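You operate a simulated robot arm through the tools that you are given. There is no shell and no other tool.

You are at the controls of a simulated robot arm. One attempt, no reset.

TASK
Seal the brown drink cup, then switch the sealer off.
Fine: in this order: cup in the ring, drawer in, red button held down, drawer out again and left open with the cup still in the ring, switch off last; leave the other cups alone. Set down upright: what you pick out.

The check looks at the end state, three seconds after you hand in, the way a careful person would. Anything else that was tipped, shoved, dropped, spilled or broken makes it a failure. Lids that push on must go on centred and level and be pressed home; caps that screw on are set level and turned clockwise until they are tight.

THE ROBOT
A 5-joint arm with a two-finger parallel gripper on a trunk, on a base that drives. Base frame: it is fixed to the floor where the robot stands at the start and does not move with it; the origin is under the middle of the robot, x ahead of it, y to its left, z up. Units: mm, rad, N and s.
With the tool pointing down near the work surface it reaches from about 580 to 940 mm from the robot's upright axis, wherever it stands. Its first joint turns from -2.601 to 2.601 rad. Places, roughly: beige switch [900, 200, 1100]; big red button [900, 100, 1100]; ring in the sealer drawer [800, 100, 900]; sealer drawer [800, 100, 900]. Payload 1.57 kg.
Tool frame: the origin (TCP) lies between the finger pads and is the grasp point; the fingertips stand 30 mm ahead of it; z points along the fingers, y is the line along which they close. Largest opening 110 mm; finger width 24, thickness 12; the body of the gripper, 48 by 112 mm, starts 78 mm behind the TCP.
Orientation is told as [roll, pitch, yaw] about the base's x, y, z axes, in that order, counted from this pose: with the fingers straight down and closing along the base's y, the tool's x points along the base's -x, its y along +y and its z along -z.

THE INTERFACE
- The arm moves only by the tool move_arm. Its argument "series" is one flat list of numbers, 7 for each row, row after row: the shift along the tool's x, y, z in mm, then the turn, a rotation vector about the tool's x, y, z in rad, then the opening, from 0 (shut) to 1 (fully open). In form: [tx, ty, tz, ax, ay, az, fingers, tx, ty, tz, ax, ay, az, fingers, ...]. A call has 1 to 20 rows; each row is the pose to reach, as a shift and turn from the pose commanded when the call began, along the tool's axes at that moment. Rows are played at 5 a second. More than 50 mm and 0.15 rad between two rows, or a gripper value outside its range, and nothing of the call is played. Where a pose cannot be reached the arm comes as near as it can. A force on the tool above 90 N (or 10 N above the force at the start of the call, whichever is more), or a blocked arm, ends the call early, and 0.2 s more pass. Each finger travels about 153 mm/s and halts on what it meets, pressing with about 38 N; the grip force reading is that of the motor and also rises with nothing between the fingers. The clock runs only during rows and for 0.2 s after the last one: add rows that repeat a pose to give the fingers time. It gives the time, the measured TCP pose, the force on the tool (base axes), the opening and the grip force at its end, in the units of the frame above (readings bear some noise), with the torque about the TCP (base axes, N m) and any sound that the robot's microphone picked up.
- Cameras (640 x 400 px; columns grow to the right, rows downward): "scene" is now at [29.1, 155.4, 1721]; the picture's right is [-0.15, -0.99, 0.00], its down [-0.65, 0.10, -0.75] and it looks along [0.75, -0.11, -0.66] (base axes); focal length 293 px, centre (320, 200). "wrist" rides on the gripper at [70, 16, -141] in the tool frame; the picture's right is [-0.23, 0.97, 0.00], its down [-0.86, -0.20, -0.48] and it looks along [-0.47, -0.11, 0.88] (tool axes); focal length 222 px, centre (320, 200). There is no depth. A picture from a camera that has moved, and an enlarged one, comes with that camera's place and axes in the base frame and with its lens. The place of the scene camera against the robot may be out by one fixed shift of up to 12 mm in any direction.
- capture(camera): a new picture of that camera. It takes no simulated time.
- move_column(by): slides the trunk up (or, below 0, down) by that many mm; the arm and the scene camera ride with it, the base frame stays. It gives what a move gives, with no picture.
- steer(legs): drives the robot by 1 to 6 legs, each [ahead, turn to the left] in mm and rad, along the robot's own axes; the way and the turn of a leg run together, so that a leg with both is an arc; at most 1500 mm and 3.142 rad a leg. The arm and the cameras ride along, it lands a little off, and it stops where it bumps. It gives what a move gives.
- aim_head(pan, tilt): turns the head with the scene camera to pan (to the left, within 2.705 rad either way) and tilt (down, from -0.506 to 1.204), counted from straight ahead of the robot. It gives what a move gives.
- inspect(camera, box): a new picture of the part [left, top, right, bottom] of that camera's present view, enlarged. It takes no simulated time.
- sign_off(): hands the job in; it is judged then, once.

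Places have to be worked out from the pictures, the camera data and where the tool is seen. Open the gripper and draw the arm clear of the work before you hand the job in, unless the task says otherwise.

The tools are called after "Call:" by a JSON object that holds its "method" and its "body". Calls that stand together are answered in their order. move_arm: Moves the arm, as the interface text tells. Its arguments: {"type":"object","properties":{"series":{"type":"array","items":{"type":"number"}}},"required":["series"]} The other tools are called the same way: move_column (by) slides the trunk up or down; steer (legs) drives the base; aim_head (pan, tilt) turns the head that bears the scene camera; capture (camera) takes a picture; inspect (camera, box) takes an enlarged picture of a part of a camera's view; sign_off () hands the job in.

At the start:

```text
t: 0.0
eef_pos: [775.3, 260.2, 999.8]
ee_rot: [-0.001, 0.001, 0.004]
ft_force: [-0.3, 0.8, 1.1]
moment: [0.0, 0.0, 0.01]
grip_width: 109.9
grasp_force: 0.0
trunk travel left (down, up): [-733.0, 237.0]
robot x, y, heading: [-1.7, 1.2, 0.002]
head pan, tilt: [-0.147, 0.717]
```

scene: 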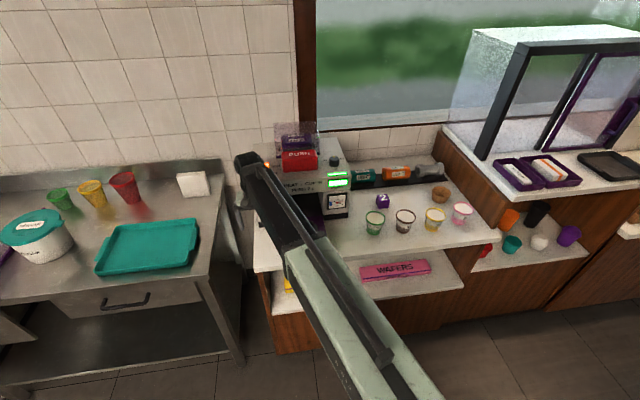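
wrist: 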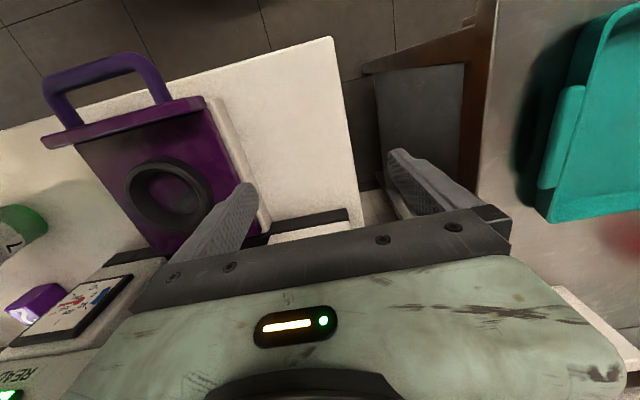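

The scene shows the sealer with a purple drawer left of four cups (green, brown/black, yellow, pink). I take enlarged views to identify the cups and the sealer.

Call:
{"method": "inspect", "body": {"camera": "scene", "box": [340, 170, 500, 270]}}

Call:
{"method": "inspect", "body": {"camera": "scene", "box": [240, 110, 400, 210]}}

Call:
{"method": "capture", "body": {"camera": "wrist"}}

```text
4.00 times, centred on (420, 220) of scene
camera zoom: at [29.1, 155.4, 1721.0], right [-0.15, -0.99, 0.0], down [-0.65, 0.1, -0.75], along [0.75, -0.11, -0.66], focal length 1172 px, centre (-80, 120)
```

zoom: 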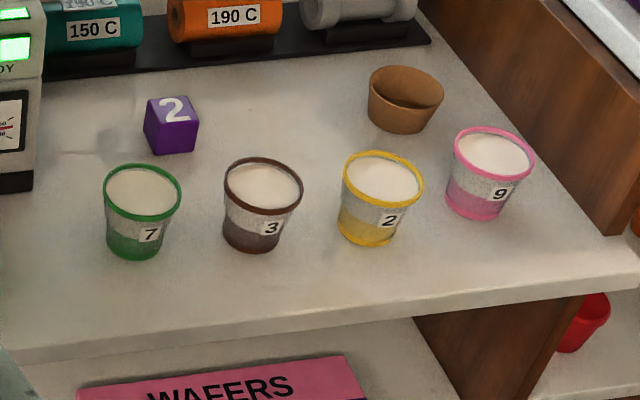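

```text
4.00 times, centred on (320, 160) of scene
camera zoom: at [29.1, 155.4, 1721.0], right [-0.15, -0.99, 0.0], down [-0.65, 0.1, -0.75], along [0.75, -0.11, -0.66], focal length 1172 px, centre (320, 360)
```

zoom: 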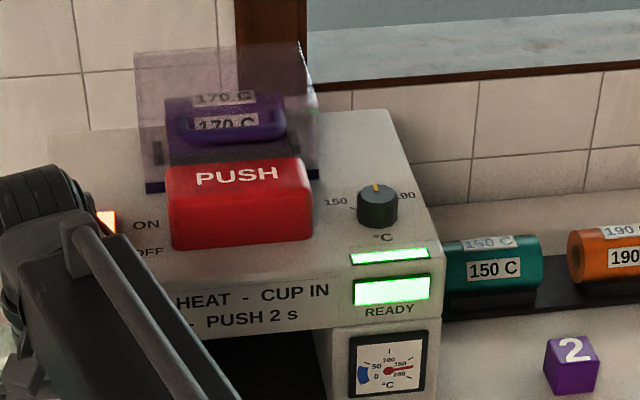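

```text
taken
camera wrist: at [706.9, 277.2, 1141.3], right [0.22, 0.97, 0.0], down [0.86, -0.2, 0.48], along [0.47, -0.11, -0.88], focal length 222 px, centre (320, 200)
```

wrist: 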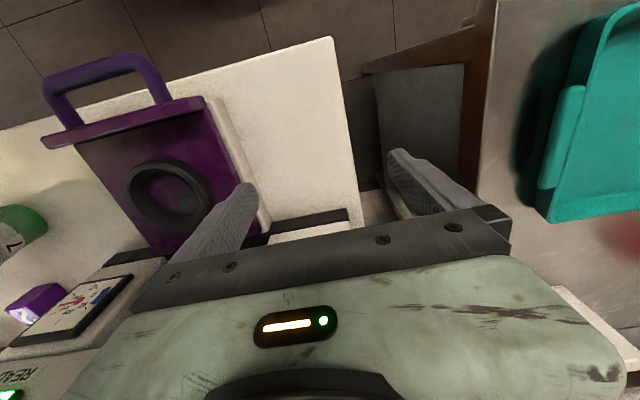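

Sealer is ON and READY with the 170 °C film; brown cup is the one marked 3. I lift the arm and swing it over toward the cups, so both cameras can see the sealer and cups better.

Call:
{"method": "move_arm", "body": {"series": [25, 0, -40, 0, 0, 0, 1, 50, 0, -80, 0, 0, 0, 1, 75, 0, -120, 0, 0, 0, 1, 75, 0, -150, 0, 0, 0, 1, 75, -50, -150, 0, 0, 0, 1, 75, -100, -150, 0, 0, 0, 1, 75, -150, -150, 0, 0, 0, 1, 75, -200, -150, 0, 0, 0, 1, 75, -250, -150, 0, 0, 0, 1, 75, -300, -150, 0, 0, 0, 1, 75, -350, -150, 0, 0, 0, 1, 75, -400, -150, 0, 0, 0, 1, 75, -450, -150, 0, 0, 0, 1, 75, -500, -150, 0, 0, 0, 1, 75, -530, -150, 0, 0, 0, 1]}}

```text
t: 3.2
eef_pos: [705.9, -268.0, 998.9]
ee_rot: [-0.001, 0.002, 0.005]
ft_force: [0.1, 0.1, 0.3]
moment: [0.02, -0.01, -0.02]
grip_width: 110.1
grasp_force: 0.0
out of reach, approached as far as the arm can: row 1, 2, 3, 4, 5, 6, 7, 8, 9, 10, 11, 12, 13, 14, 15
trunk travel left (down, up): [-733.0, 237.0]
robot x, y, heading: [-0.0, -0.1, -0.003]
head pan, tilt: [-0.147, 0.717]
```

The arm stayed at z≈999 (height limit at this trunk position) but is now over the cup side. I check both cameras.

Call:
{"method": "capture", "body": {"camera": "scene"}}

Call:
{"method": "capture", "body": {"camera": "wrist"}}

```text
taken
camera scene: at [29.1, 154.9, 1721.1], right [-0.15, -0.99, 0.0], down [-0.65, 0.1, -0.75], along [0.75, -0.11, -0.66], focal length 293 px, centre (320, 200)
```

scene: 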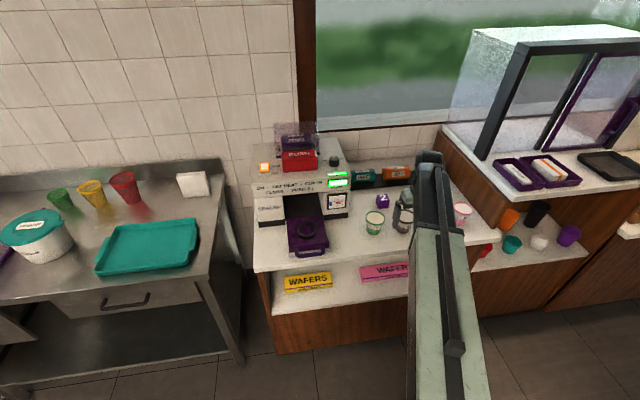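

```text
taken
camera wrist: at [638.3, -251.2, 1141.2], right [0.22, 0.97, 0.0], down [0.86, -0.2, 0.48], along [0.47, -0.11, -0.88], focal length 222 px, centre (320, 200)
```

wrist: 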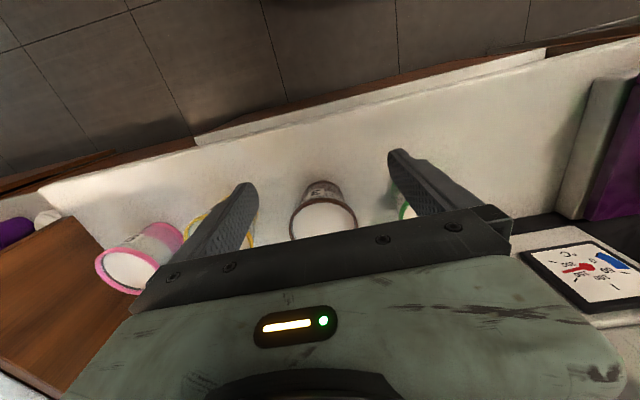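

Now the sealer is unobstructed. I inspect the sealer closely and the drawer.

Call:
{"method": "inspect", "body": {"camera": "scene", "box": [240, 110, 368, 190]}}

Call:
{"method": "inspect", "body": {"camera": "scene", "box": [240, 190, 368, 270]}}

Call:
{"method": "inspect", "body": {"camera": "scene", "box": [340, 180, 468, 260]}}

Call:
{"method": "inspect", "body": {"camera": "wrist", "box": [160, 120, 480, 320]}}

```text
5.00 times, centred on (304, 150) of scene
camera zoom: at [29.1, 154.9, 1721.1], right [-0.15, -0.99, 0.0], down [-0.65, 0.1, -0.75], along [0.75, -0.11, -0.66], focal length 1465 px, centre (400, 450)
```

zoom: 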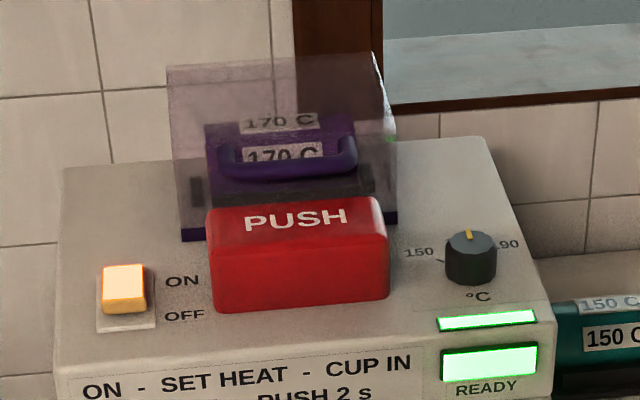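

```text
5.00 times, centred on (304, 230) of scene
camera zoom: at [29.1, 154.9, 1721.1], right [-0.15, -0.99, 0.0], down [-0.65, 0.1, -0.75], along [0.75, -0.11, -0.66], focal length 1465 px, centre (400, 50)
```

zoom: 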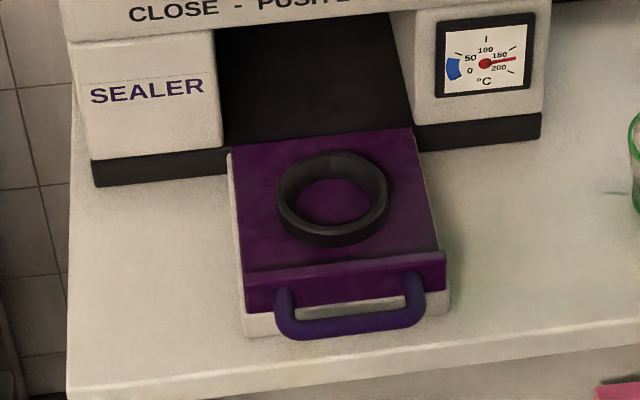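

```text
5.00 times, centred on (404, 220) of scene
camera zoom: at [29.1, 154.9, 1721.1], right [-0.15, -0.99, 0.0], down [-0.65, 0.1, -0.75], along [0.75, -0.11, -0.66], focal length 1465 px, centre (-100, 100)
```

zoom: 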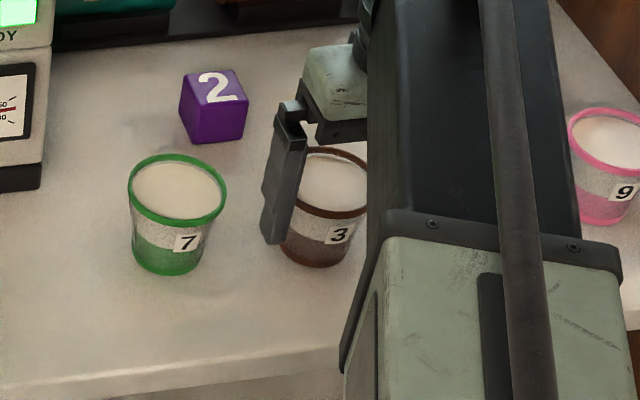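

```text
2.00 times, centred on (320, 220) of wrist
camera zoom: at [638.3, -251.2, 1141.2], right [0.22, 0.97, 0.0], down [0.86, -0.2, 0.48], along [0.47, -0.11, -0.88], focal length 444 px, centre (320, 160)
```

zoom: 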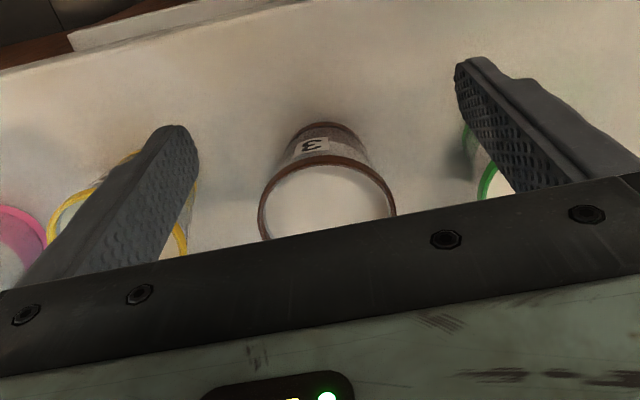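

Estimates so far: counter top z≈870, brown cup rim z≈927, centre near (790, −279), rim ≈76 mm wide. I move the gripper above it at the present height to check through the wrist camera.

Call:
{"method": "move_arm", "body": {"series": [-40, -5, 0, 0, 0, 0, 0.9, -82, -11, 0, 0, 0, 0, 0.9, -82, -11, 0, 0, 0, 0, 0.9]}}

Call:
{"method": "capture", "body": {"camera": "wrist"}}

Call:
{"method": "inspect", "body": {"camera": "wrist", "box": [240, 100, 400, 200]}}

Call:
{"method": "inspect", "body": {"camera": "scene", "box": [340, 170, 468, 250]}}

```text
t: 4.0
eef_pos: [787.2, -280.9, 999.7]
ee_rot: [0.0, 0.001, 0.003]
ft_force: [0.2, 1.3, 0.5]
moment: [-0.02, -0.01, 0.02]
grip_width: 99.4
grasp_force: 0.1
trunk travel left (down, up): [-733.0, 237.0]
robot x, y, heading: [-2.1, -2.1, -0.005]
head pan, tilt: [-0.147, 0.717]
```

```text
taken
camera wrist: at [718.4, -263.5, 1141.2], right [0.22, 0.97, 0.0], down [0.86, -0.2, 0.48], along [0.47, -0.11, -0.88], focal length 222 px, centre (320, 200)
```

wrist: 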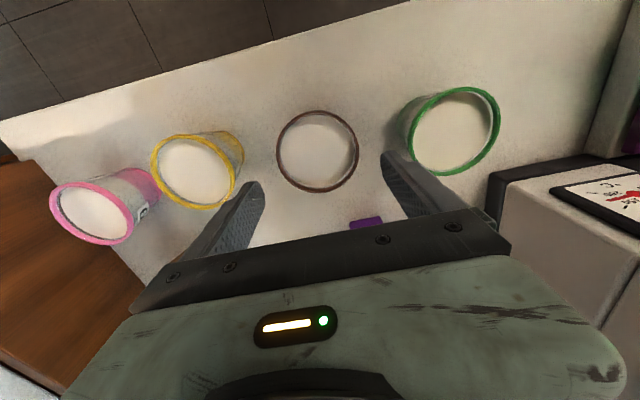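

```text
4.00 times, centred on (320, 150) of wrist
camera zoom: at [718.4, -263.5, 1141.2], right [0.22, 0.97, 0.0], down [0.86, -0.2, 0.48], along [0.47, -0.11, -0.88], focal length 888 px, centre (320, 400)
```

zoom: 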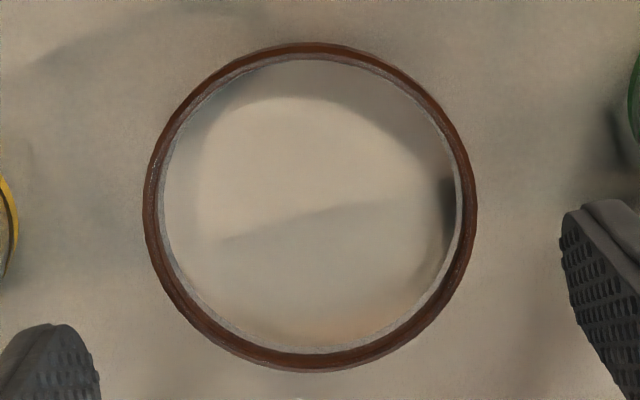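

```text
5.00 times, centred on (404, 210) of scene
camera zoom: at [29.1, 155.4, 1721.0], right [-0.15, -0.99, 0.0], down [-0.65, 0.1, -0.75], along [0.74, -0.11, -0.66], focal length 1465 px, centre (-100, 150)
```

zoom: 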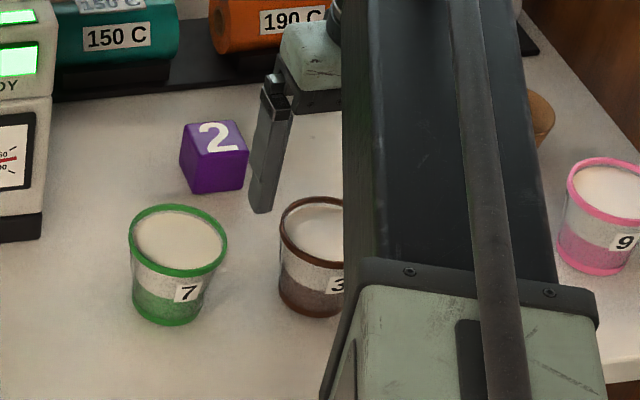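

Triangulating the two wrist views puts the brown cup's rim at z≈950 with centre ≈(772.5, −278) and ≈74 mm wide. I shift to be over that centre and narrow the opening a little, then check again.

Call:
{"method": "move_arm", "body": {"series": [14.7, 2.9, 0, 0, 0, 0, 0.86, 14.7, 2.9, 20, 0, 0, 0, 0.86, 14.7, 2.9, 20, 0, 0, 0, 0.86]}}

Call:
{"method": "inspect", "body": {"camera": "wrist", "box": [240, 120, 400, 220]}}

Call:
{"method": "capture", "body": {"camera": "wrist"}}

```text
t: 4.8
eef_pos: [772.5, -278.7, 999.0]
ee_rot: [-0.001, 0.0, 0.003]
ft_force: [0.5, -0.7, -0.1]
moment: [0.0, -0.02, 0.0]
grip_width: 94.4
grasp_force: 0.0
out of reach, approached as far as the arm can: row 2, 3
trunk travel left (down, up): [-733.0, 237.0]
robot x, y, heading: [0.6, -3.3, 0.002]
head pan, tilt: [-0.147, 0.717]
```

```text
4.00 times, centred on (320, 170) of wrist
camera zoom: at [703.1, -260.9, 1141.2], right [0.22, 0.97, 0.0], down [0.86, -0.2, 0.48], along [0.47, -0.11, -0.88], focal length 888 px, centre (320, 320)
```

zoom: 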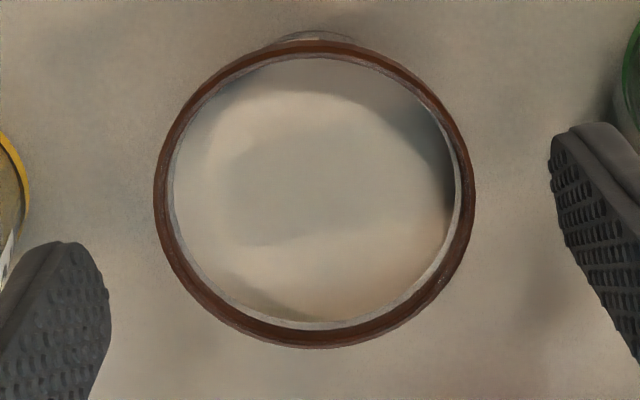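

```text
taken
camera wrist: at [703.1, -260.9, 1141.2], right [0.22, 0.97, 0.0], down [0.86, -0.2, 0.48], along [0.47, -0.11, -0.88], focal length 222 px, centre (320, 200)
```

wrist: 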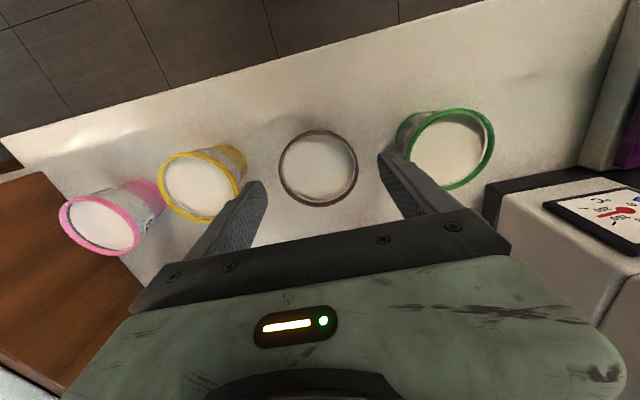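

The arm can't move the tool vertically by itself (rows out of reach), so height is the trunk's job. The rim triangulates again to (772.4, −278.1, 950), right under the TCP; I lower the trunk 40 mm and check.

Call:
{"method": "move_column", "body": {"by": -40}}

Call:
{"method": "capture", "body": {"camera": "wrist"}}

Call:
{"method": "inspect", "body": {"camera": "scene", "box": [340, 180, 468, 260]}}

```text
t: 5.6
eef_pos: [772.3, -278.0, 961.6]
ee_rot: [0.0, -0.001, 0.003]
ft_force: [-0.2, -0.2, -0.1]
moment: [-0.01, -0.02, 0.02]
grip_width: 94.8
grasp_force: 0.1
trunk travel left (down, up): [-693.0, 277.0]
robot x, y, heading: [-4.6, 0.2, -0.0]
head pan, tilt: [-0.147, 0.717]
```

```text
taken
camera wrist: at [702.9, -260.9, 1101.3], right [0.22, 0.97, 0.0], down [0.86, -0.2, 0.48], along [0.47, -0.11, -0.88], focal length 222 px, centre (320, 200)
```

wrist: 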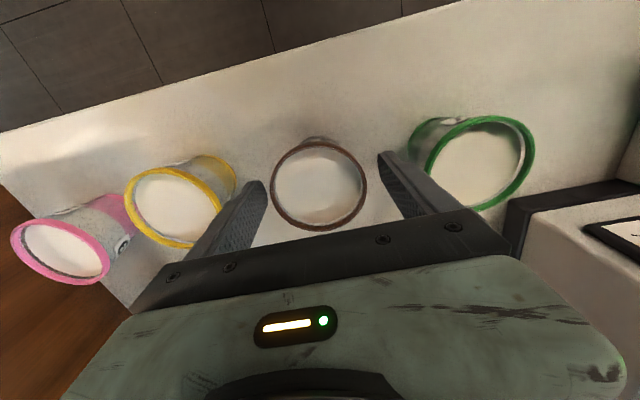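

```text
5.00 times, centred on (404, 220) of scene
camera zoom: at [28.9, 155.4, 1681.0], right [-0.15, -0.99, 0.0], down [-0.65, 0.1, -0.75], along [0.75, -0.11, -0.66], focal length 1465 px, centre (-100, 100)
```

zoom: 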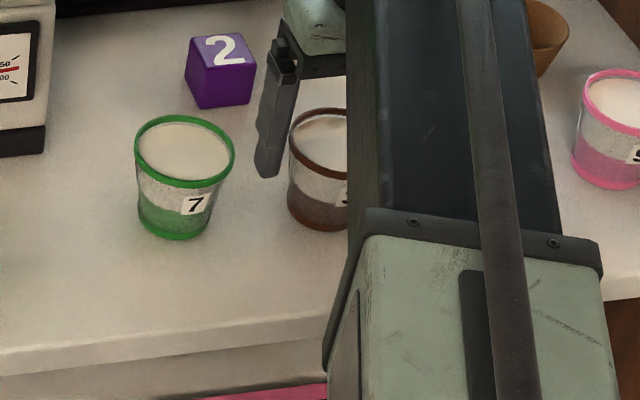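

Cup rim lies centred between the fingers. I lower another 17 mm so the rim sits just above the TCP, then close gently.

Call:
{"method": "move_column", "body": {"by": -17}}

Call:
{"method": "capture", "body": {"camera": "wrist"}}

```text
t: 6.3
eef_pos: [771.3, -277.7, 942.7]
ee_rot: [0.001, 0.0, 0.003]
ft_force: [0.6, -1.3, 0.5]
moment: [0.01, -0.01, 0.0]
grip_width: 94.5
grasp_force: 0.0
trunk travel left (down, up): [-676.0, 294.0]
robot x, y, heading: [1.0, 1.7, 0.005]
head pan, tilt: [-0.147, 0.717]
```

```text
taken
camera wrist: at [702.9, -260.9, 1084.3], right [0.22, 0.97, 0.0], down [0.86, -0.2, 0.48], along [0.47, -0.11, -0.88], focal length 222 px, centre (320, 200)
```

wrist: 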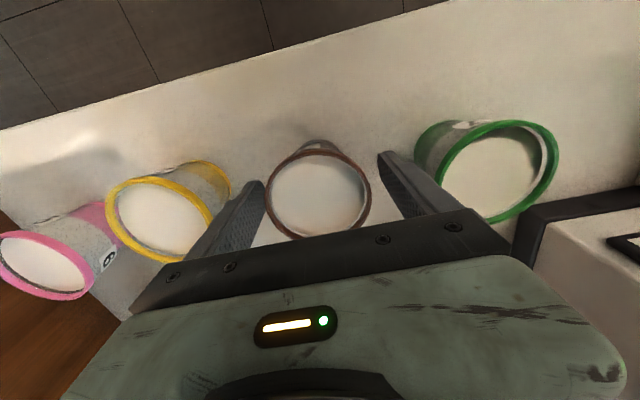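

The tips straddle the cup cleanly. I close the fingers in small steps.

Call:
{"method": "move_arm", "body": {"series": [0, 0, 0, 0, 0, 0, 0.78, 0, 0, 0, 0, 0, 0, 0.72, 0, 0, 0, 0, 0, 0, 0.67, 0, 0, 0, 0, 0, 0, 0.63, 0, 0, 0, 0, 0, 0, 0.6, 0, 0, 0, 0, 0, 0, 0.6]}}

Call:
{"method": "capture", "body": {"camera": "wrist"}}

```text
t: 7.7
eef_pos: [771.6, -277.9, 942.8]
ee_rot: [0.001, -0.001, 0.004]
ft_force: [-0.1, -0.4, -0.8]
moment: [0.02, 0.01, 0.02]
grip_width: 72.0
grasp_force: 38.0
trunk travel left (down, up): [-676.0, 294.0]
robot x, y, heading: [0.8, -0.5, -0.005]
head pan, tilt: [-0.147, 0.717]
```

```text
taken
camera wrist: at [703.0, -260.9, 1084.3], right [0.22, 0.97, 0.0], down [0.86, -0.2, 0.48], along [0.47, -0.11, -0.88], focal length 222 px, centre (320, 200)
```

wrist: 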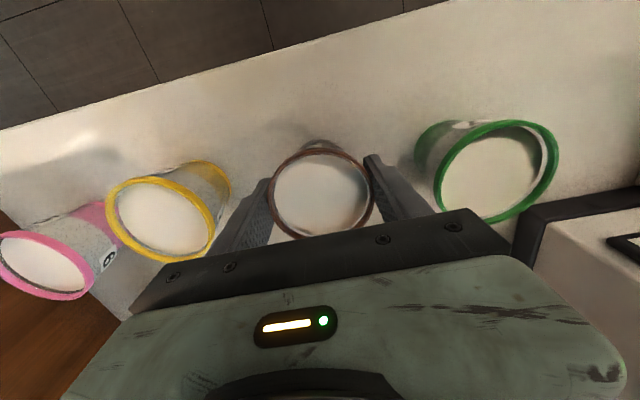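

Grip holds at 72 mm. I lift 12 mm and check that the cup comes along upright.

Call:
{"method": "move_column", "body": {"by": 12}}

Call:
{"method": "capture", "body": {"camera": "wrist"}}

Call:
{"method": "inspect", "body": {"camera": "scene", "box": [340, 180, 468, 260]}}

```text
t: 8.3
eef_pos: [771.0, -277.7, 955.0]
ee_rot: [0.0, -0.001, 0.005]
ft_force: [-0.4, 0.6, -1.9]
moment: [0.02, 0.01, -0.01]
grip_width: 71.8
grasp_force: 37.7
trunk travel left (down, up): [-688.0, 282.0]
robot x, y, heading: [-0.4, -2.8, -0.004]
head pan, tilt: [-0.147, 0.717]
```

```text
taken
camera wrist: at [703.2, -260.9, 1096.2], right [0.22, 0.97, 0.0], down [0.86, -0.2, 0.48], along [0.47, -0.11, -0.88], focal length 222 px, centre (320, 200)
```

wrist: 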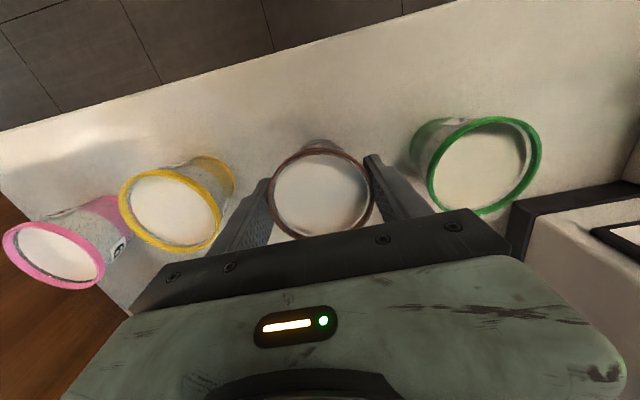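

```text
5.00 times, centred on (404, 220) of scene
camera zoom: at [29.4, 155.3, 1676.1], right [-0.15, -0.99, 0.0], down [-0.65, 0.1, -0.75], along [0.74, -0.11, -0.66], focal length 1465 px, centre (-100, 100)
```

zoom: 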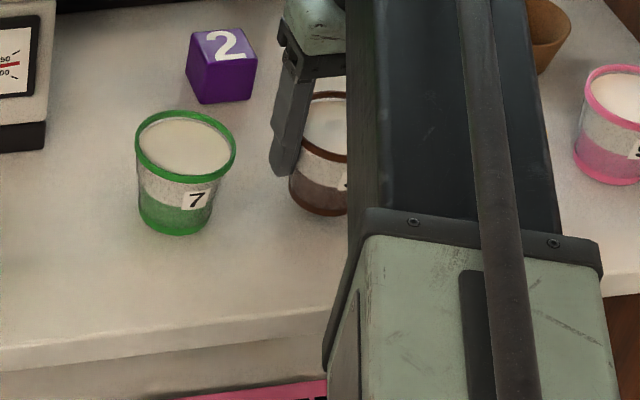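

The cup came up level with the gripper. I raise another 65 mm, then carry it in front of the other cups toward the drawer at slow steps.

Call:
{"method": "move_column", "body": {"by": 65}}

Call:
{"method": "move_arm", "body": {"series": [25, 0, 0, 0, 0, 0, 0.6, 50, 0, 0, 0, 0, 0, 0.6, 80, 0, 0, 0, 0, 0, 0.6, 90, 25, 0, 0, 0, 0, 0.6, 90, 60, 0, 0, 0, 0, 0.6, 90, 95, 0, 0, 0, 0, 0.6, 90, 130, 0, 0, 0, 0, 0.6, 90, 165, 0, 0, 0, 0, 0.6, 90, 200, 0, 0, 0, 0, 0.6, 90, 235, 0, 0, 0, 0, 0.6, 90, 270, 0, 0, 0, 0, 0.6, 90, 305, 0, 0, 0, 0, 0.6, 90, 340, 0, 0, 0, 0, 0.6, 90, 360, 0, 0, 0, 0, 0.6, 90, 360, 0, 0, 0, 0, 0.6]}}

Call:
{"method": "capture", "body": {"camera": "wrist"}}

Call:
{"method": "capture", "body": {"camera": "scene"}}

```text
t: 9.3
eef_pos: [771.8, -278.5, 1020.1]
ee_rot: [0.001, 0.001, 0.003]
ft_force: [-0.4, -0.2, -2.2]
moment: [0.01, 0.0, 0.0]
grip_width: 71.4
grasp_force: 38.1
trunk travel left (down, up): [-753.0, 217.0]
robot x, y, heading: [-1.0, 0.7, 0.004]
head pan, tilt: [-0.147, 0.717]
```

```text
t: 12.5
eef_pos: [678.9, 82.0, 1019.5]
ee_rot: [0.0, -0.001, 0.003]
ft_force: [0.4, 0.6, -2.4]
moment: [0.0, 0.0, 0.04]
grip_width: 71.9
grasp_force: 37.9
trunk travel left (down, up): [-753.0, 217.0]
robot x, y, heading: [-1.7, -2.3, -0.002]
head pan, tilt: [-0.147, 0.717]
```

```text
taken
camera wrist: at [611.6, 99.4, 1161.2], right [0.22, 0.97, 0.0], down [0.86, -0.2, 0.48], along [0.47, -0.11, -0.88], focal length 222 px, centre (320, 200)
```

wrist: 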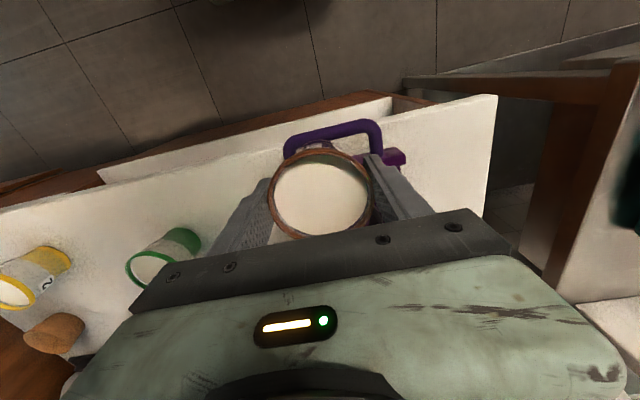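

```text
taken
camera scene: at [29.2, 155.5, 1741.0], right [-0.15, -0.99, 0.0], down [-0.65, 0.1, -0.75], along [0.74, -0.11, -0.66], focal length 293 px, centre (320, 200)
```

scene: 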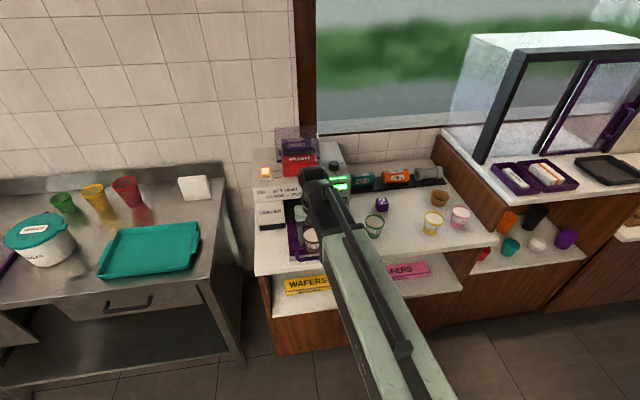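

The cup hides the ring from here, so I move left of the drawer, where the wrist camera can look at the ring past the cup, to locate it precisely.

Call:
{"method": "move_arm", "body": {"series": [0, 35, 0, 0, 0, 0, 0.6, 0, 70, 0, 0, 0, 0, 0.6, 0, 105, 0, 0, 0, 0, 0.6, 0, 140, 0, 0, 0, 0, 0.6, -30, 150, 0, 0, 0, 0, 0.6, -60, 155, 0, 0, 0, 0, 0.6, -80, 155, 0, 0, 0, 0, 0.6, -80, 155, 0, 0, 0, 0, 0.6]}}

Call:
{"method": "capture", "body": {"camera": "wrist"}}

Call:
{"method": "inspect", "body": {"camera": "wrist", "box": [100, 120, 260, 220]}}

Call:
{"method": "inspect", "body": {"camera": "scene", "box": [240, 190, 368, 270]}}

```text
t: 14.3
eef_pos: [761.0, 236.6, 1020.8]
ee_rot: [-0.001, 0.001, 0.005]
ft_force: [-0.1, 0.6, -1.9]
moment: [0.02, 0.03, -0.01]
grip_width: 72.1
grasp_force: 38.2
trunk travel left (down, up): [-753.0, 217.0]
robot x, y, heading: [-1.2, -0.8, 0.001]
head pan, tilt: [-0.147, 0.717]
```

```text
taken
camera wrist: at [691.7, 253.6, 1161.2], right [0.22, 0.97, 0.0], down [0.86, -0.2, 0.48], along [0.47, -0.11, -0.88], focal length 222 px, centre (320, 200)
```

wrist: 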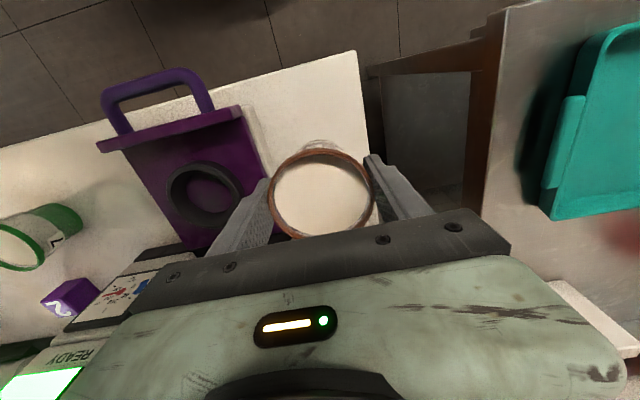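

```text
4.00 times, centred on (180, 170) of wrist
camera zoom: at [691.7, 253.6, 1161.2], right [0.22, 0.97, 0.0], down [0.86, -0.2, 0.48], along [0.47, -0.11, -0.88], focal length 888 px, centre (880, 320)
```

zoom: 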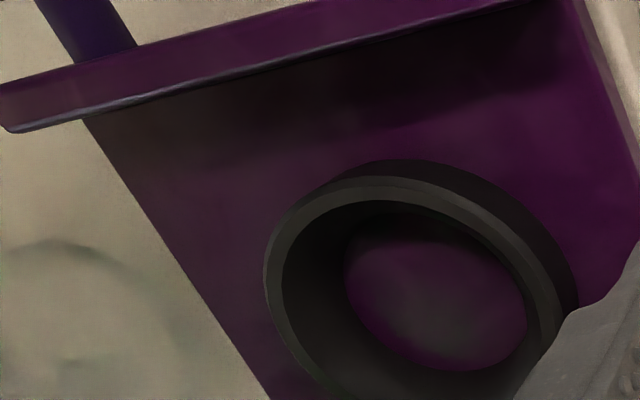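

```text
5.00 times, centred on (304, 230) of scene
camera zoom: at [29.3, 155.5, 1741.0], right [-0.15, -0.99, 0.0], down [-0.65, 0.1, -0.75], along [0.74, -0.11, -0.66], focal length 1465 px, centre (400, 50)
```

zoom: 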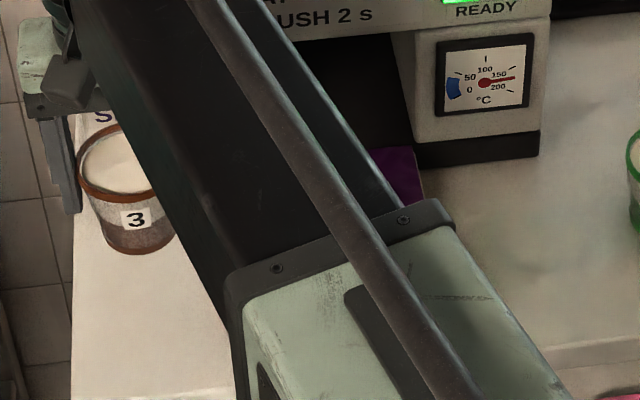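

The ring is visible; the finger clips its edge. I step further left to see the whole ring, taking two positions for triangulation.

Call:
{"method": "move_arm", "body": {"series": [0, 30, 0, 0, 0, 0, 0.6, 0, 50, 0, 0, 0, 0, 0.6, 0, 50, 0, 0, 0, 0, 0.6]}}

Call:
{"method": "inspect", "body": {"camera": "wrist", "box": [60, 120, 220, 220]}}

Call:
{"method": "capture", "body": {"camera": "wrist"}}

```text
t: 15.1
eef_pos: [759.9, 288.0, 1018.8]
ee_rot: [0.001, 0.0, 0.004]
ft_force: [0.6, -0.2, -1.6]
moment: [-0.05, -0.03, 0.01]
grip_width: 71.7
grasp_force: 38.1
trunk travel left (down, up): [-753.0, 217.0]
robot x, y, heading: [0.3, 0.4, -0.003]
head pan, tilt: [-0.147, 0.717]
```

```text
4.00 times, centred on (140, 170) of wrist
camera zoom: at [691.1, 304.9, 1161.2], right [0.22, 0.97, 0.0], down [0.86, -0.2, 0.48], along [0.47, -0.11, -0.88], focal length 888 px, centre (1040, 320)
```

zoom: 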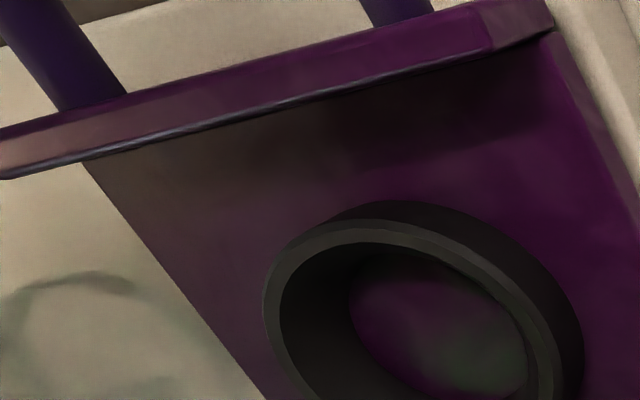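

```text
taken
camera wrist: at [691.1, 304.9, 1161.2], right [0.22, 0.97, 0.0], down [0.86, -0.2, 0.48], along [0.47, -0.11, -0.88], focal length 222 px, centre (320, 200)
```

wrist: 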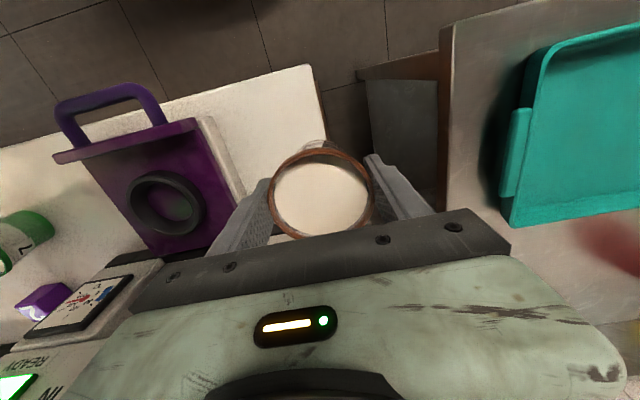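

Call:
{"method": "inspect", "body": {"camera": "wrist", "box": [100, 150, 228, 230]}}

Call:
{"method": "inspect", "body": {"camera": "scene", "box": [240, 190, 368, 270]}}

```text
5.00 times, centred on (164, 190) of wrist
camera zoom: at [691.1, 304.9, 1161.2], right [0.22, 0.97, 0.0], down [0.86, -0.2, 0.48], along [0.47, -0.11, -0.88], focal length 1111 px, centre (1100, 250)
```

zoom: 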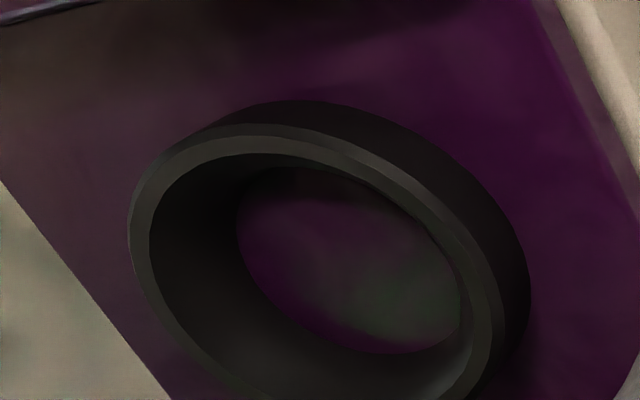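

```text
5.00 times, centred on (304, 230) of scene
camera zoom: at [29.3, 155.5, 1741.0], right [-0.15, -0.99, 0.0], down [-0.65, 0.1, -0.75], along [0.74, -0.11, -0.66], focal length 1465 px, centre (400, 50)
```

zoom: 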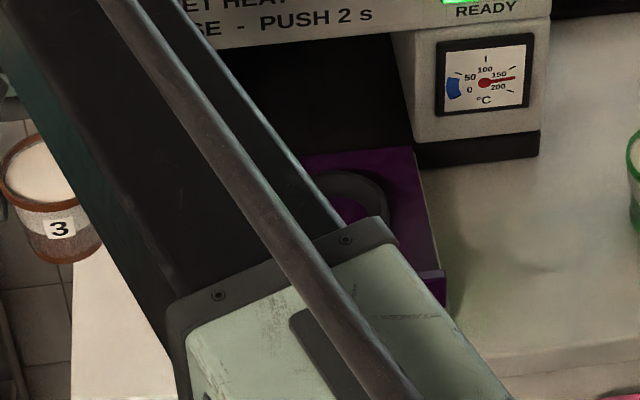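

Call:
{"method": "inspect", "body": {"camera": "wrist", "box": [100, 165, 228, 245]}}

```text
5.00 times, centred on (164, 205) of wrist
camera zoom: at [691.1, 304.9, 1161.2], right [0.22, 0.97, 0.0], down [0.86, -0.2, 0.48], along [0.47, -0.11, -0.88], focal length 1111 px, centre (1100, 175)
```

zoom: 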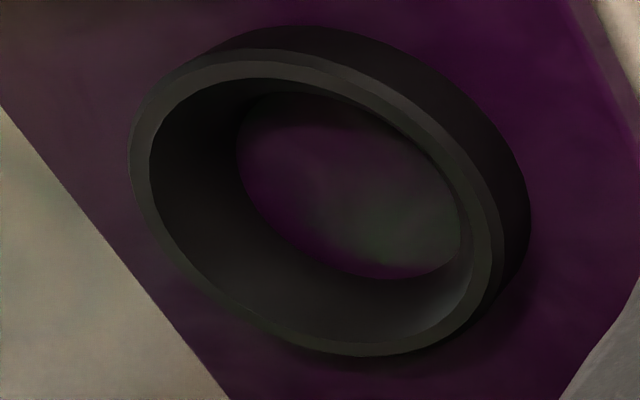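

From the left view the ring top comes out near (778, 95, 934). I take a view from the right side to get a wide baseline for triangulation.

Call:
{"method": "move_arm", "body": {"series": [30, 0, 0, 0, 0, 0, 0.6, 60, -10, 0, 0, 0, 0, 0.6, 80, -40, 0, 0, 0, 0, 0.6, 80, -80, 0, 0, 0, 0, 0.6, 80, -120, 0, 0, 0, 0, 0.6, 80, -160, 0, 0, 0, 0, 0.6, 80, -200, 0, 0, 0, 0, 0.6, 80, -240, 0, 0, 0, 0, 0.6, 80, -280, 0, 0, 0, 0, 0.6, 80, -320, 0, 0, 0, 0, 0.6, 60, -345, 0, 0, 0, 0, 0.6, 30, -350, 0, 0, 0, 0, 0.6, 10, -350, 0, 0, 0, 0, 0.6, 10, -350, 0, 0, 0, 0, 0.6]}}

Call:
{"method": "capture", "body": {"camera": "wrist"}}

Call:
{"method": "inspect", "body": {"camera": "scene", "box": [240, 190, 368, 270]}}

```text
t: 18.1
eef_pos: [748.3, -65.4, 1020.0]
ee_rot: [0.0, 0.001, 0.002]
ft_force: [0.9, 0.3, -1.8]
moment: [0.0, 0.02, -0.01]
grip_width: 71.8
grasp_force: 38.1
trunk travel left (down, up): [-753.0, 217.0]
robot x, y, heading: [-1.0, 0.2, -0.001]
head pan, tilt: [-0.147, 0.717]
```

```text
taken
camera wrist: at [680.6, -47.6, 1161.2], right [0.22, 0.97, 0.0], down [0.86, -0.2, 0.48], along [0.47, -0.11, -0.88], focal length 222 px, centre (320, 200)
```

wrist: 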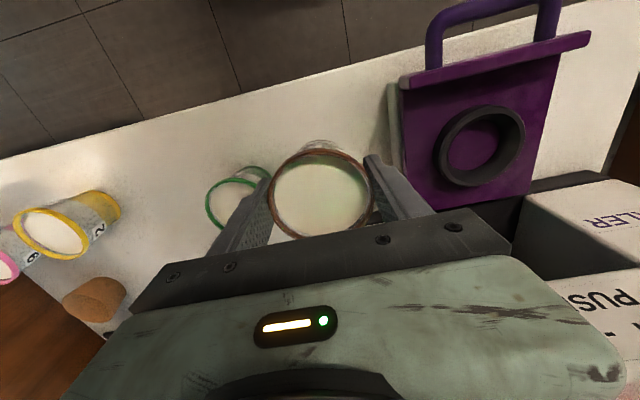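

```text
5.00 times, centred on (304, 230) of scene
camera zoom: at [29.2, 155.4, 1741.0], right [-0.15, -0.99, 0.0], down [-0.65, 0.1, -0.75], along [0.74, -0.11, -0.66], focal length 1465 px, centre (400, 50)
```

zoom: 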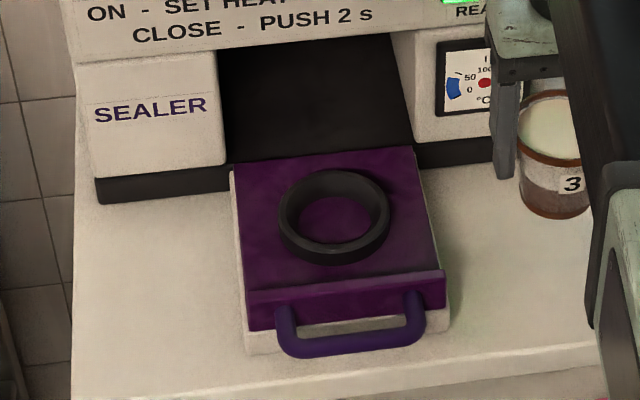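

Call:
{"method": "inspect", "body": {"camera": "wrist", "box": [416, 105, 544, 185]}}

Call:
{"method": "inspect", "body": {"camera": "wrist", "box": [380, 0, 640, 162]}}

Call:
{"method": "inspect", "body": {"camera": "scene", "box": [274, 215, 338, 255]}}

```text
5.00 times, centred on (480, 145) of wrist
camera zoom: at [680.6, -47.6, 1161.2], right [0.22, 0.97, 0.0], down [0.86, -0.2, 0.48], along [0.47, -0.11, -0.88], focal length 1111 px, centre (-480, 475)
```

zoom: 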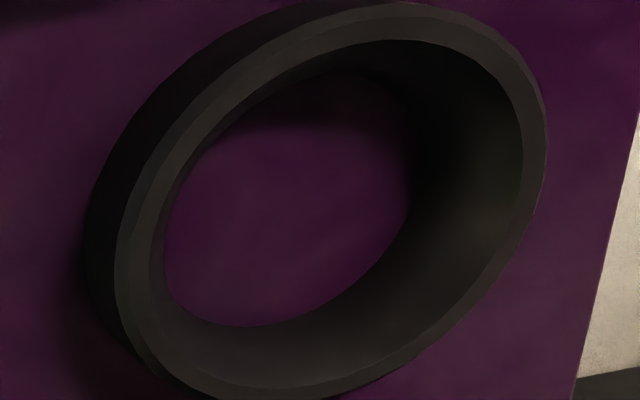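

```text
2.46 times, centred on (510, 81) of wrist
camera zoom: at [680.6, -47.6, 1161.2], right [0.22, 0.97, 0.0], down [0.86, -0.2, 0.48], along [0.47, -0.11, -0.88], focal length 547 px, centre (-148, 493)
```

zoom: 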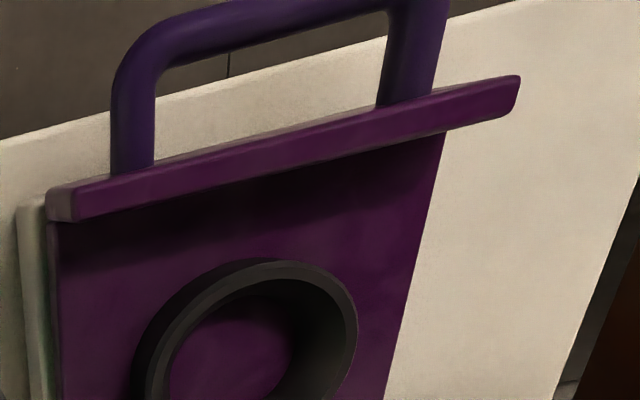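

```text
10.00 times, centred on (306, 235) of scene
camera zoom: at [29.2, 155.4, 1741.0], right [-0.15, -0.99, 0.0], down [-0.65, 0.1, -0.75], along [0.74, -0.11, -0.66], focal length 2929 px, centre (460, -150)
```

zoom: 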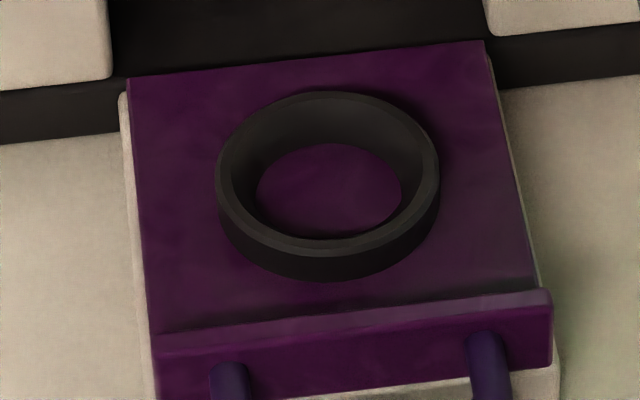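

Wide-baseline triangulation puts the ring centre at about (779, 98.3) with its top at z≈937; drawer plate and handle are centred on the same y≈98.5. I carry the cup over the ring at the current height (cup base ≈966).

Call:
{"method": "move_arm", "body": {"series": [0, 35, 0, 0, 0, 0, 0.6, 0, 70, 0, 0, 0, 0, 0.6, 0, 105, 0, 0, 0, 0, 0.6, -5, 140, 0, 0, 0, 0, 0.6, -18, 160, 0, 0, 0, 0, 0.6, -29.2, 163, 0, 0, 0, 0, 0.6, -29.2, 163, 0, 0, 0, 0, 0.6]}}

Call:
{"method": "inspect", "body": {"camera": "scene", "box": [240, 190, 368, 270]}}

Call:
{"method": "capture", "body": {"camera": "wrist"}}

```text
t: 19.7
eef_pos: [778.3, 99.6, 1018.4]
ee_rot: [0.0, 0.0, 0.004]
ft_force: [0.0, 0.2, -2.2]
moment: [0.02, -0.02, -0.02]
grip_width: 71.8
grasp_force: 38.4
trunk travel left (down, up): [-753.0, 217.0]
robot x, y, heading: [-1.0, 0.4, -0.0]
head pan, tilt: [-0.147, 0.717]
```

```text
5.00 times, centred on (304, 230) of scene
camera zoom: at [29.3, 155.4, 1741.0], right [-0.15, -0.99, 0.0], down [-0.65, 0.1, -0.75], along [0.74, -0.11, -0.66], focal length 1465 px, centre (400, 50)
```

zoom: 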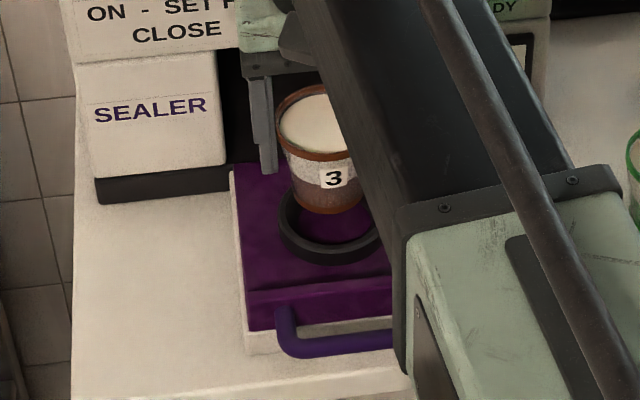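

```text
taken
camera wrist: at [710.4, 116.3, 1161.2], right [0.22, 0.97, 0.0], down [0.86, -0.2, 0.48], along [0.47, -0.11, -0.88], focal length 222 px, centre (320, 200)
```

wrist: 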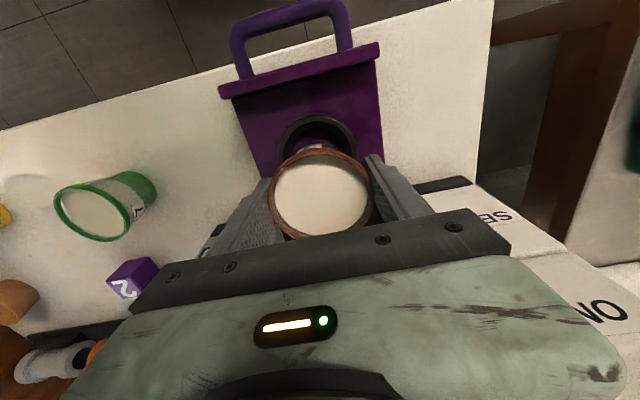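

The cup hangs right over the ring. I zoom in on both views to check the alignment of cup base against ring.

Call:
{"method": "inspect", "body": {"camera": "scene", "box": [282, 200, 346, 240]}}

Call:
{"method": "inspect", "body": {"camera": "wrist", "box": [256, 100, 384, 180]}}

```text
10.00 times, centred on (314, 220) of scene
camera zoom: at [29.3, 155.4, 1741.0], right [-0.15, -0.99, 0.0], down [-0.65, 0.1, -0.75], along [0.74, -0.11, -0.66], focal length 2929 px, centre (380, 0)
```

zoom: 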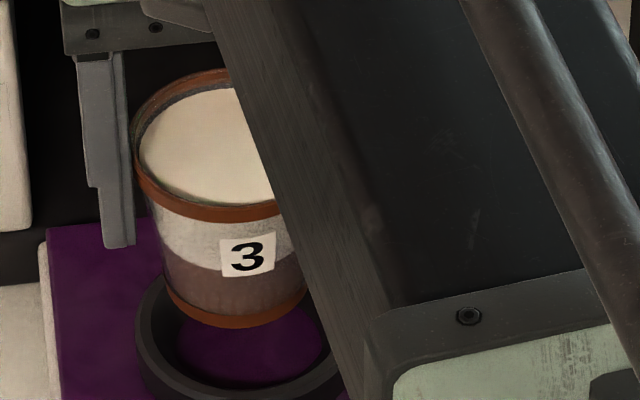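

```text
5.00 times, centred on (320, 140) of wrist
camera zoom: at [710.4, 116.3, 1161.2], right [0.22, 0.97, 0.0], down [0.86, -0.2, 0.48], along [0.47, -0.11, -0.88], focal length 1111 px, centre (320, 500)
```

zoom: 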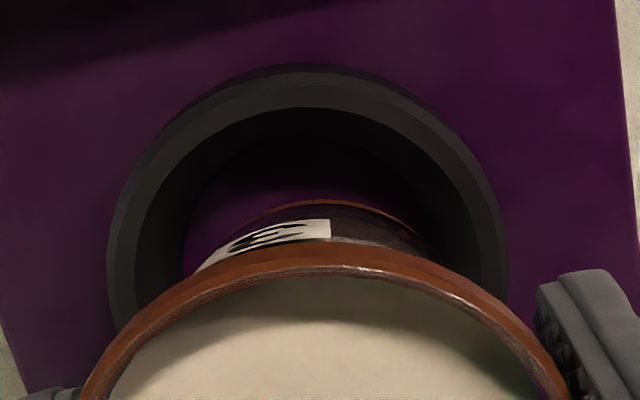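

Ring centre versus cup centre in the wrist view differs by about 3 mm in +y. I correct by −3 mm in y, then lower the trunk 24 mm so that the base is just above the ring top and re-check.

Call:
{"method": "move_arm", "body": {"series": [0, -3, 0, 0, 0, 0, 0.6, 0, -3, 0, 0, 0, 0, 0.6]}}

Call:
{"method": "move_column", "body": {"by": -24}}

Call:
{"method": "inspect", "body": {"camera": "scene", "box": [282, 200, 346, 240]}}

Call:
{"method": "inspect", "body": {"camera": "wrist", "box": [256, 100, 384, 180]}}

```text
t: 20.3
eef_pos: [779.5, 96.2, 1019.7]
ee_rot: [0.001, 0.0, 0.003]
ft_force: [-0.4, -0.1, -2.3]
moment: [0.01, 0.04, 0.01]
grip_width: 72.0
grasp_force: 38.1
trunk travel left (down, up): [-753.0, 217.0]
robot x, y, heading: [-0.0, 2.5, 0.0]
head pan, tilt: [-0.147, 0.717]
```

```text
t: 21.0
eef_pos: [778.5, 96.2, 996.0]
ee_rot: [0.0, 0.001, 0.004]
ft_force: [-0.3, 0.0, -2.3]
moment: [-0.01, 0.06, 0.0]
grip_width: 71.8
grasp_force: 38.0
trunk travel left (down, up): [-729.0, 241.0]
robot x, y, heading: [-1.5, 1.0, 0.004]
head pan, tilt: [-0.147, 0.717]
```

```text
10.00 times, centred on (314, 220) of scene
camera zoom: at [29.2, 155.4, 1717.0], right [-0.15, -0.99, 0.0], down [-0.65, 0.1, -0.75], along [0.74, -0.11, -0.66], focal length 2929 px, centre (380, 0)
```

zoom: 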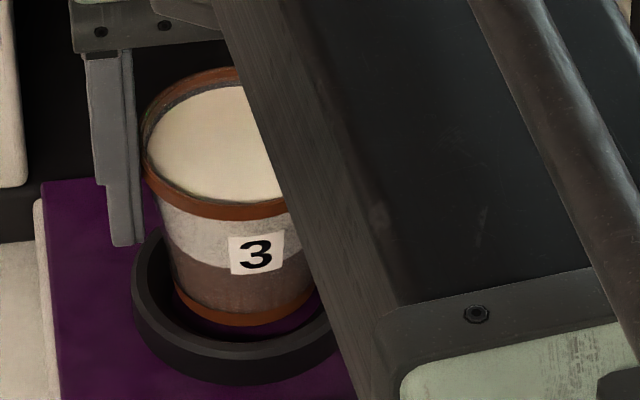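

```text
5.00 times, centred on (320, 140) of wrist
camera zoom: at [711.0, 113.3, 1137.1], right [0.22, 0.97, 0.0], down [0.86, -0.2, 0.48], along [0.47, -0.11, -0.88], focal length 1111 px, centre (320, 500)
```

zoom: 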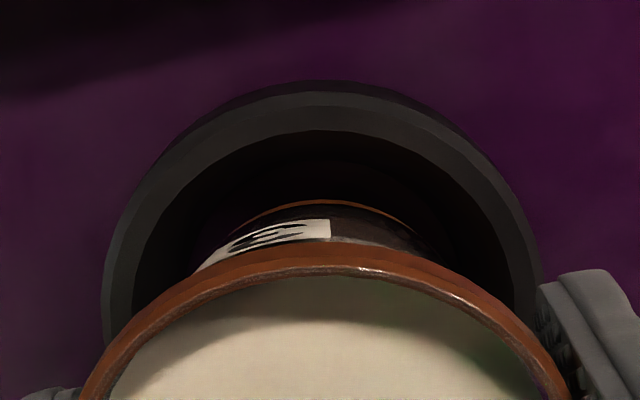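

Now the ring and cup are concentric in both views within about 1 mm. I lower 14 mm into the ring and read the force.

Call:
{"method": "move_column", "body": {"by": -14}}

Call:
{"method": "inspect", "body": {"camera": "scene", "box": [282, 200, 346, 240]}}

Call:
{"method": "inspect", "body": {"camera": "wrist", "box": [256, 100, 384, 180]}}

```text
t: 21.6
eef_pos: [777.9, 96.2, 984.3]
ee_rot: [-0.001, -0.002, 0.003]
ft_force: [0.9, 0.8, 28.8]
moment: [-0.03, -0.14, -0.07]
grip_width: 71.9
grasp_force: 38.3
trunk travel left (down, up): [-715.0, 255.0]
robot x, y, heading: [0.8, 1.5, -0.003]
head pan, tilt: [-0.147, 0.717]
```

```text
10.00 times, centred on (314, 220) of scene
camera zoom: at [25.6, 155.1, 1703.6], right [-0.15, -0.99, 0.0], down [-0.65, 0.1, -0.75], along [0.75, -0.11, -0.66], focal length 2929 px, centre (380, 0)
```

zoom: 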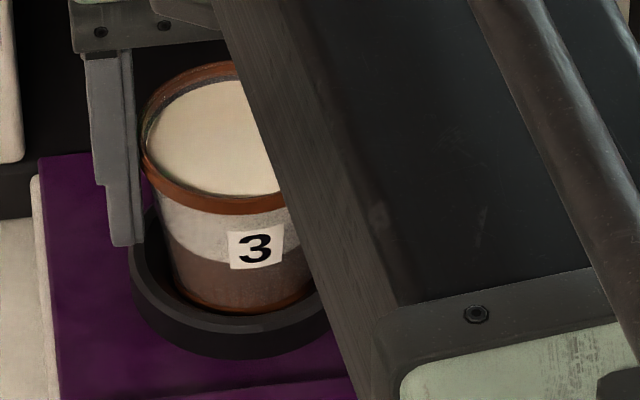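

```text
5.00 times, centred on (320, 140) of wrist
camera zoom: at [708.7, 113.2, 1125.2], right [0.22, 0.97, 0.0], down [0.85, -0.2, 0.48], along [0.47, -0.11, -0.88], focal length 1111 px, centre (320, 500)
```

zoom: 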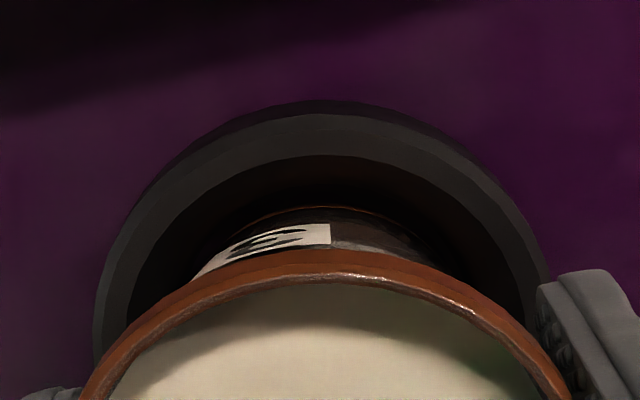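

Contact: 29 N upward with almost no side force, so the cup base stands on the ring floor (TCP 984). I relieve the push by 2 mm before opening.

Call:
{"method": "move_column", "body": {"by": 2}}

Call:
{"method": "inspect", "body": {"camera": "wrist", "box": [256, 100, 384, 180]}}

```text
t: 22.1
eef_pos: [779.2, 97.2, 983.9]
ee_rot: [-0.001, 0.0, 0.003]
ft_force: [0.0, 1.0, 5.9]
moment: [-0.02, -0.14, 0.01]
grip_width: 71.8
grasp_force: 38.6
trunk travel left (down, up): [-717.0, 253.0]
robot x, y, heading: [1.3, -1.5, 0.0]
head pan, tilt: [-0.147, 0.717]
```

```text
5.00 times, centred on (320, 140) of wrist
camera zoom: at [710.3, 113.3, 1125.4], right [0.22, 0.97, 0.0], down [0.86, -0.2, 0.48], along [0.47, -0.11, -0.88], focal length 1111 px, centre (320, 500)
```

zoom: 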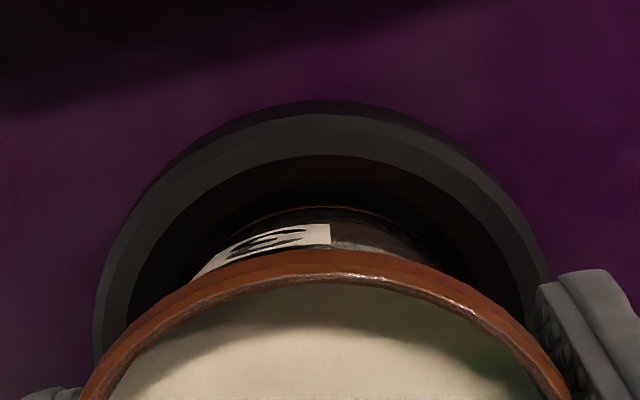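

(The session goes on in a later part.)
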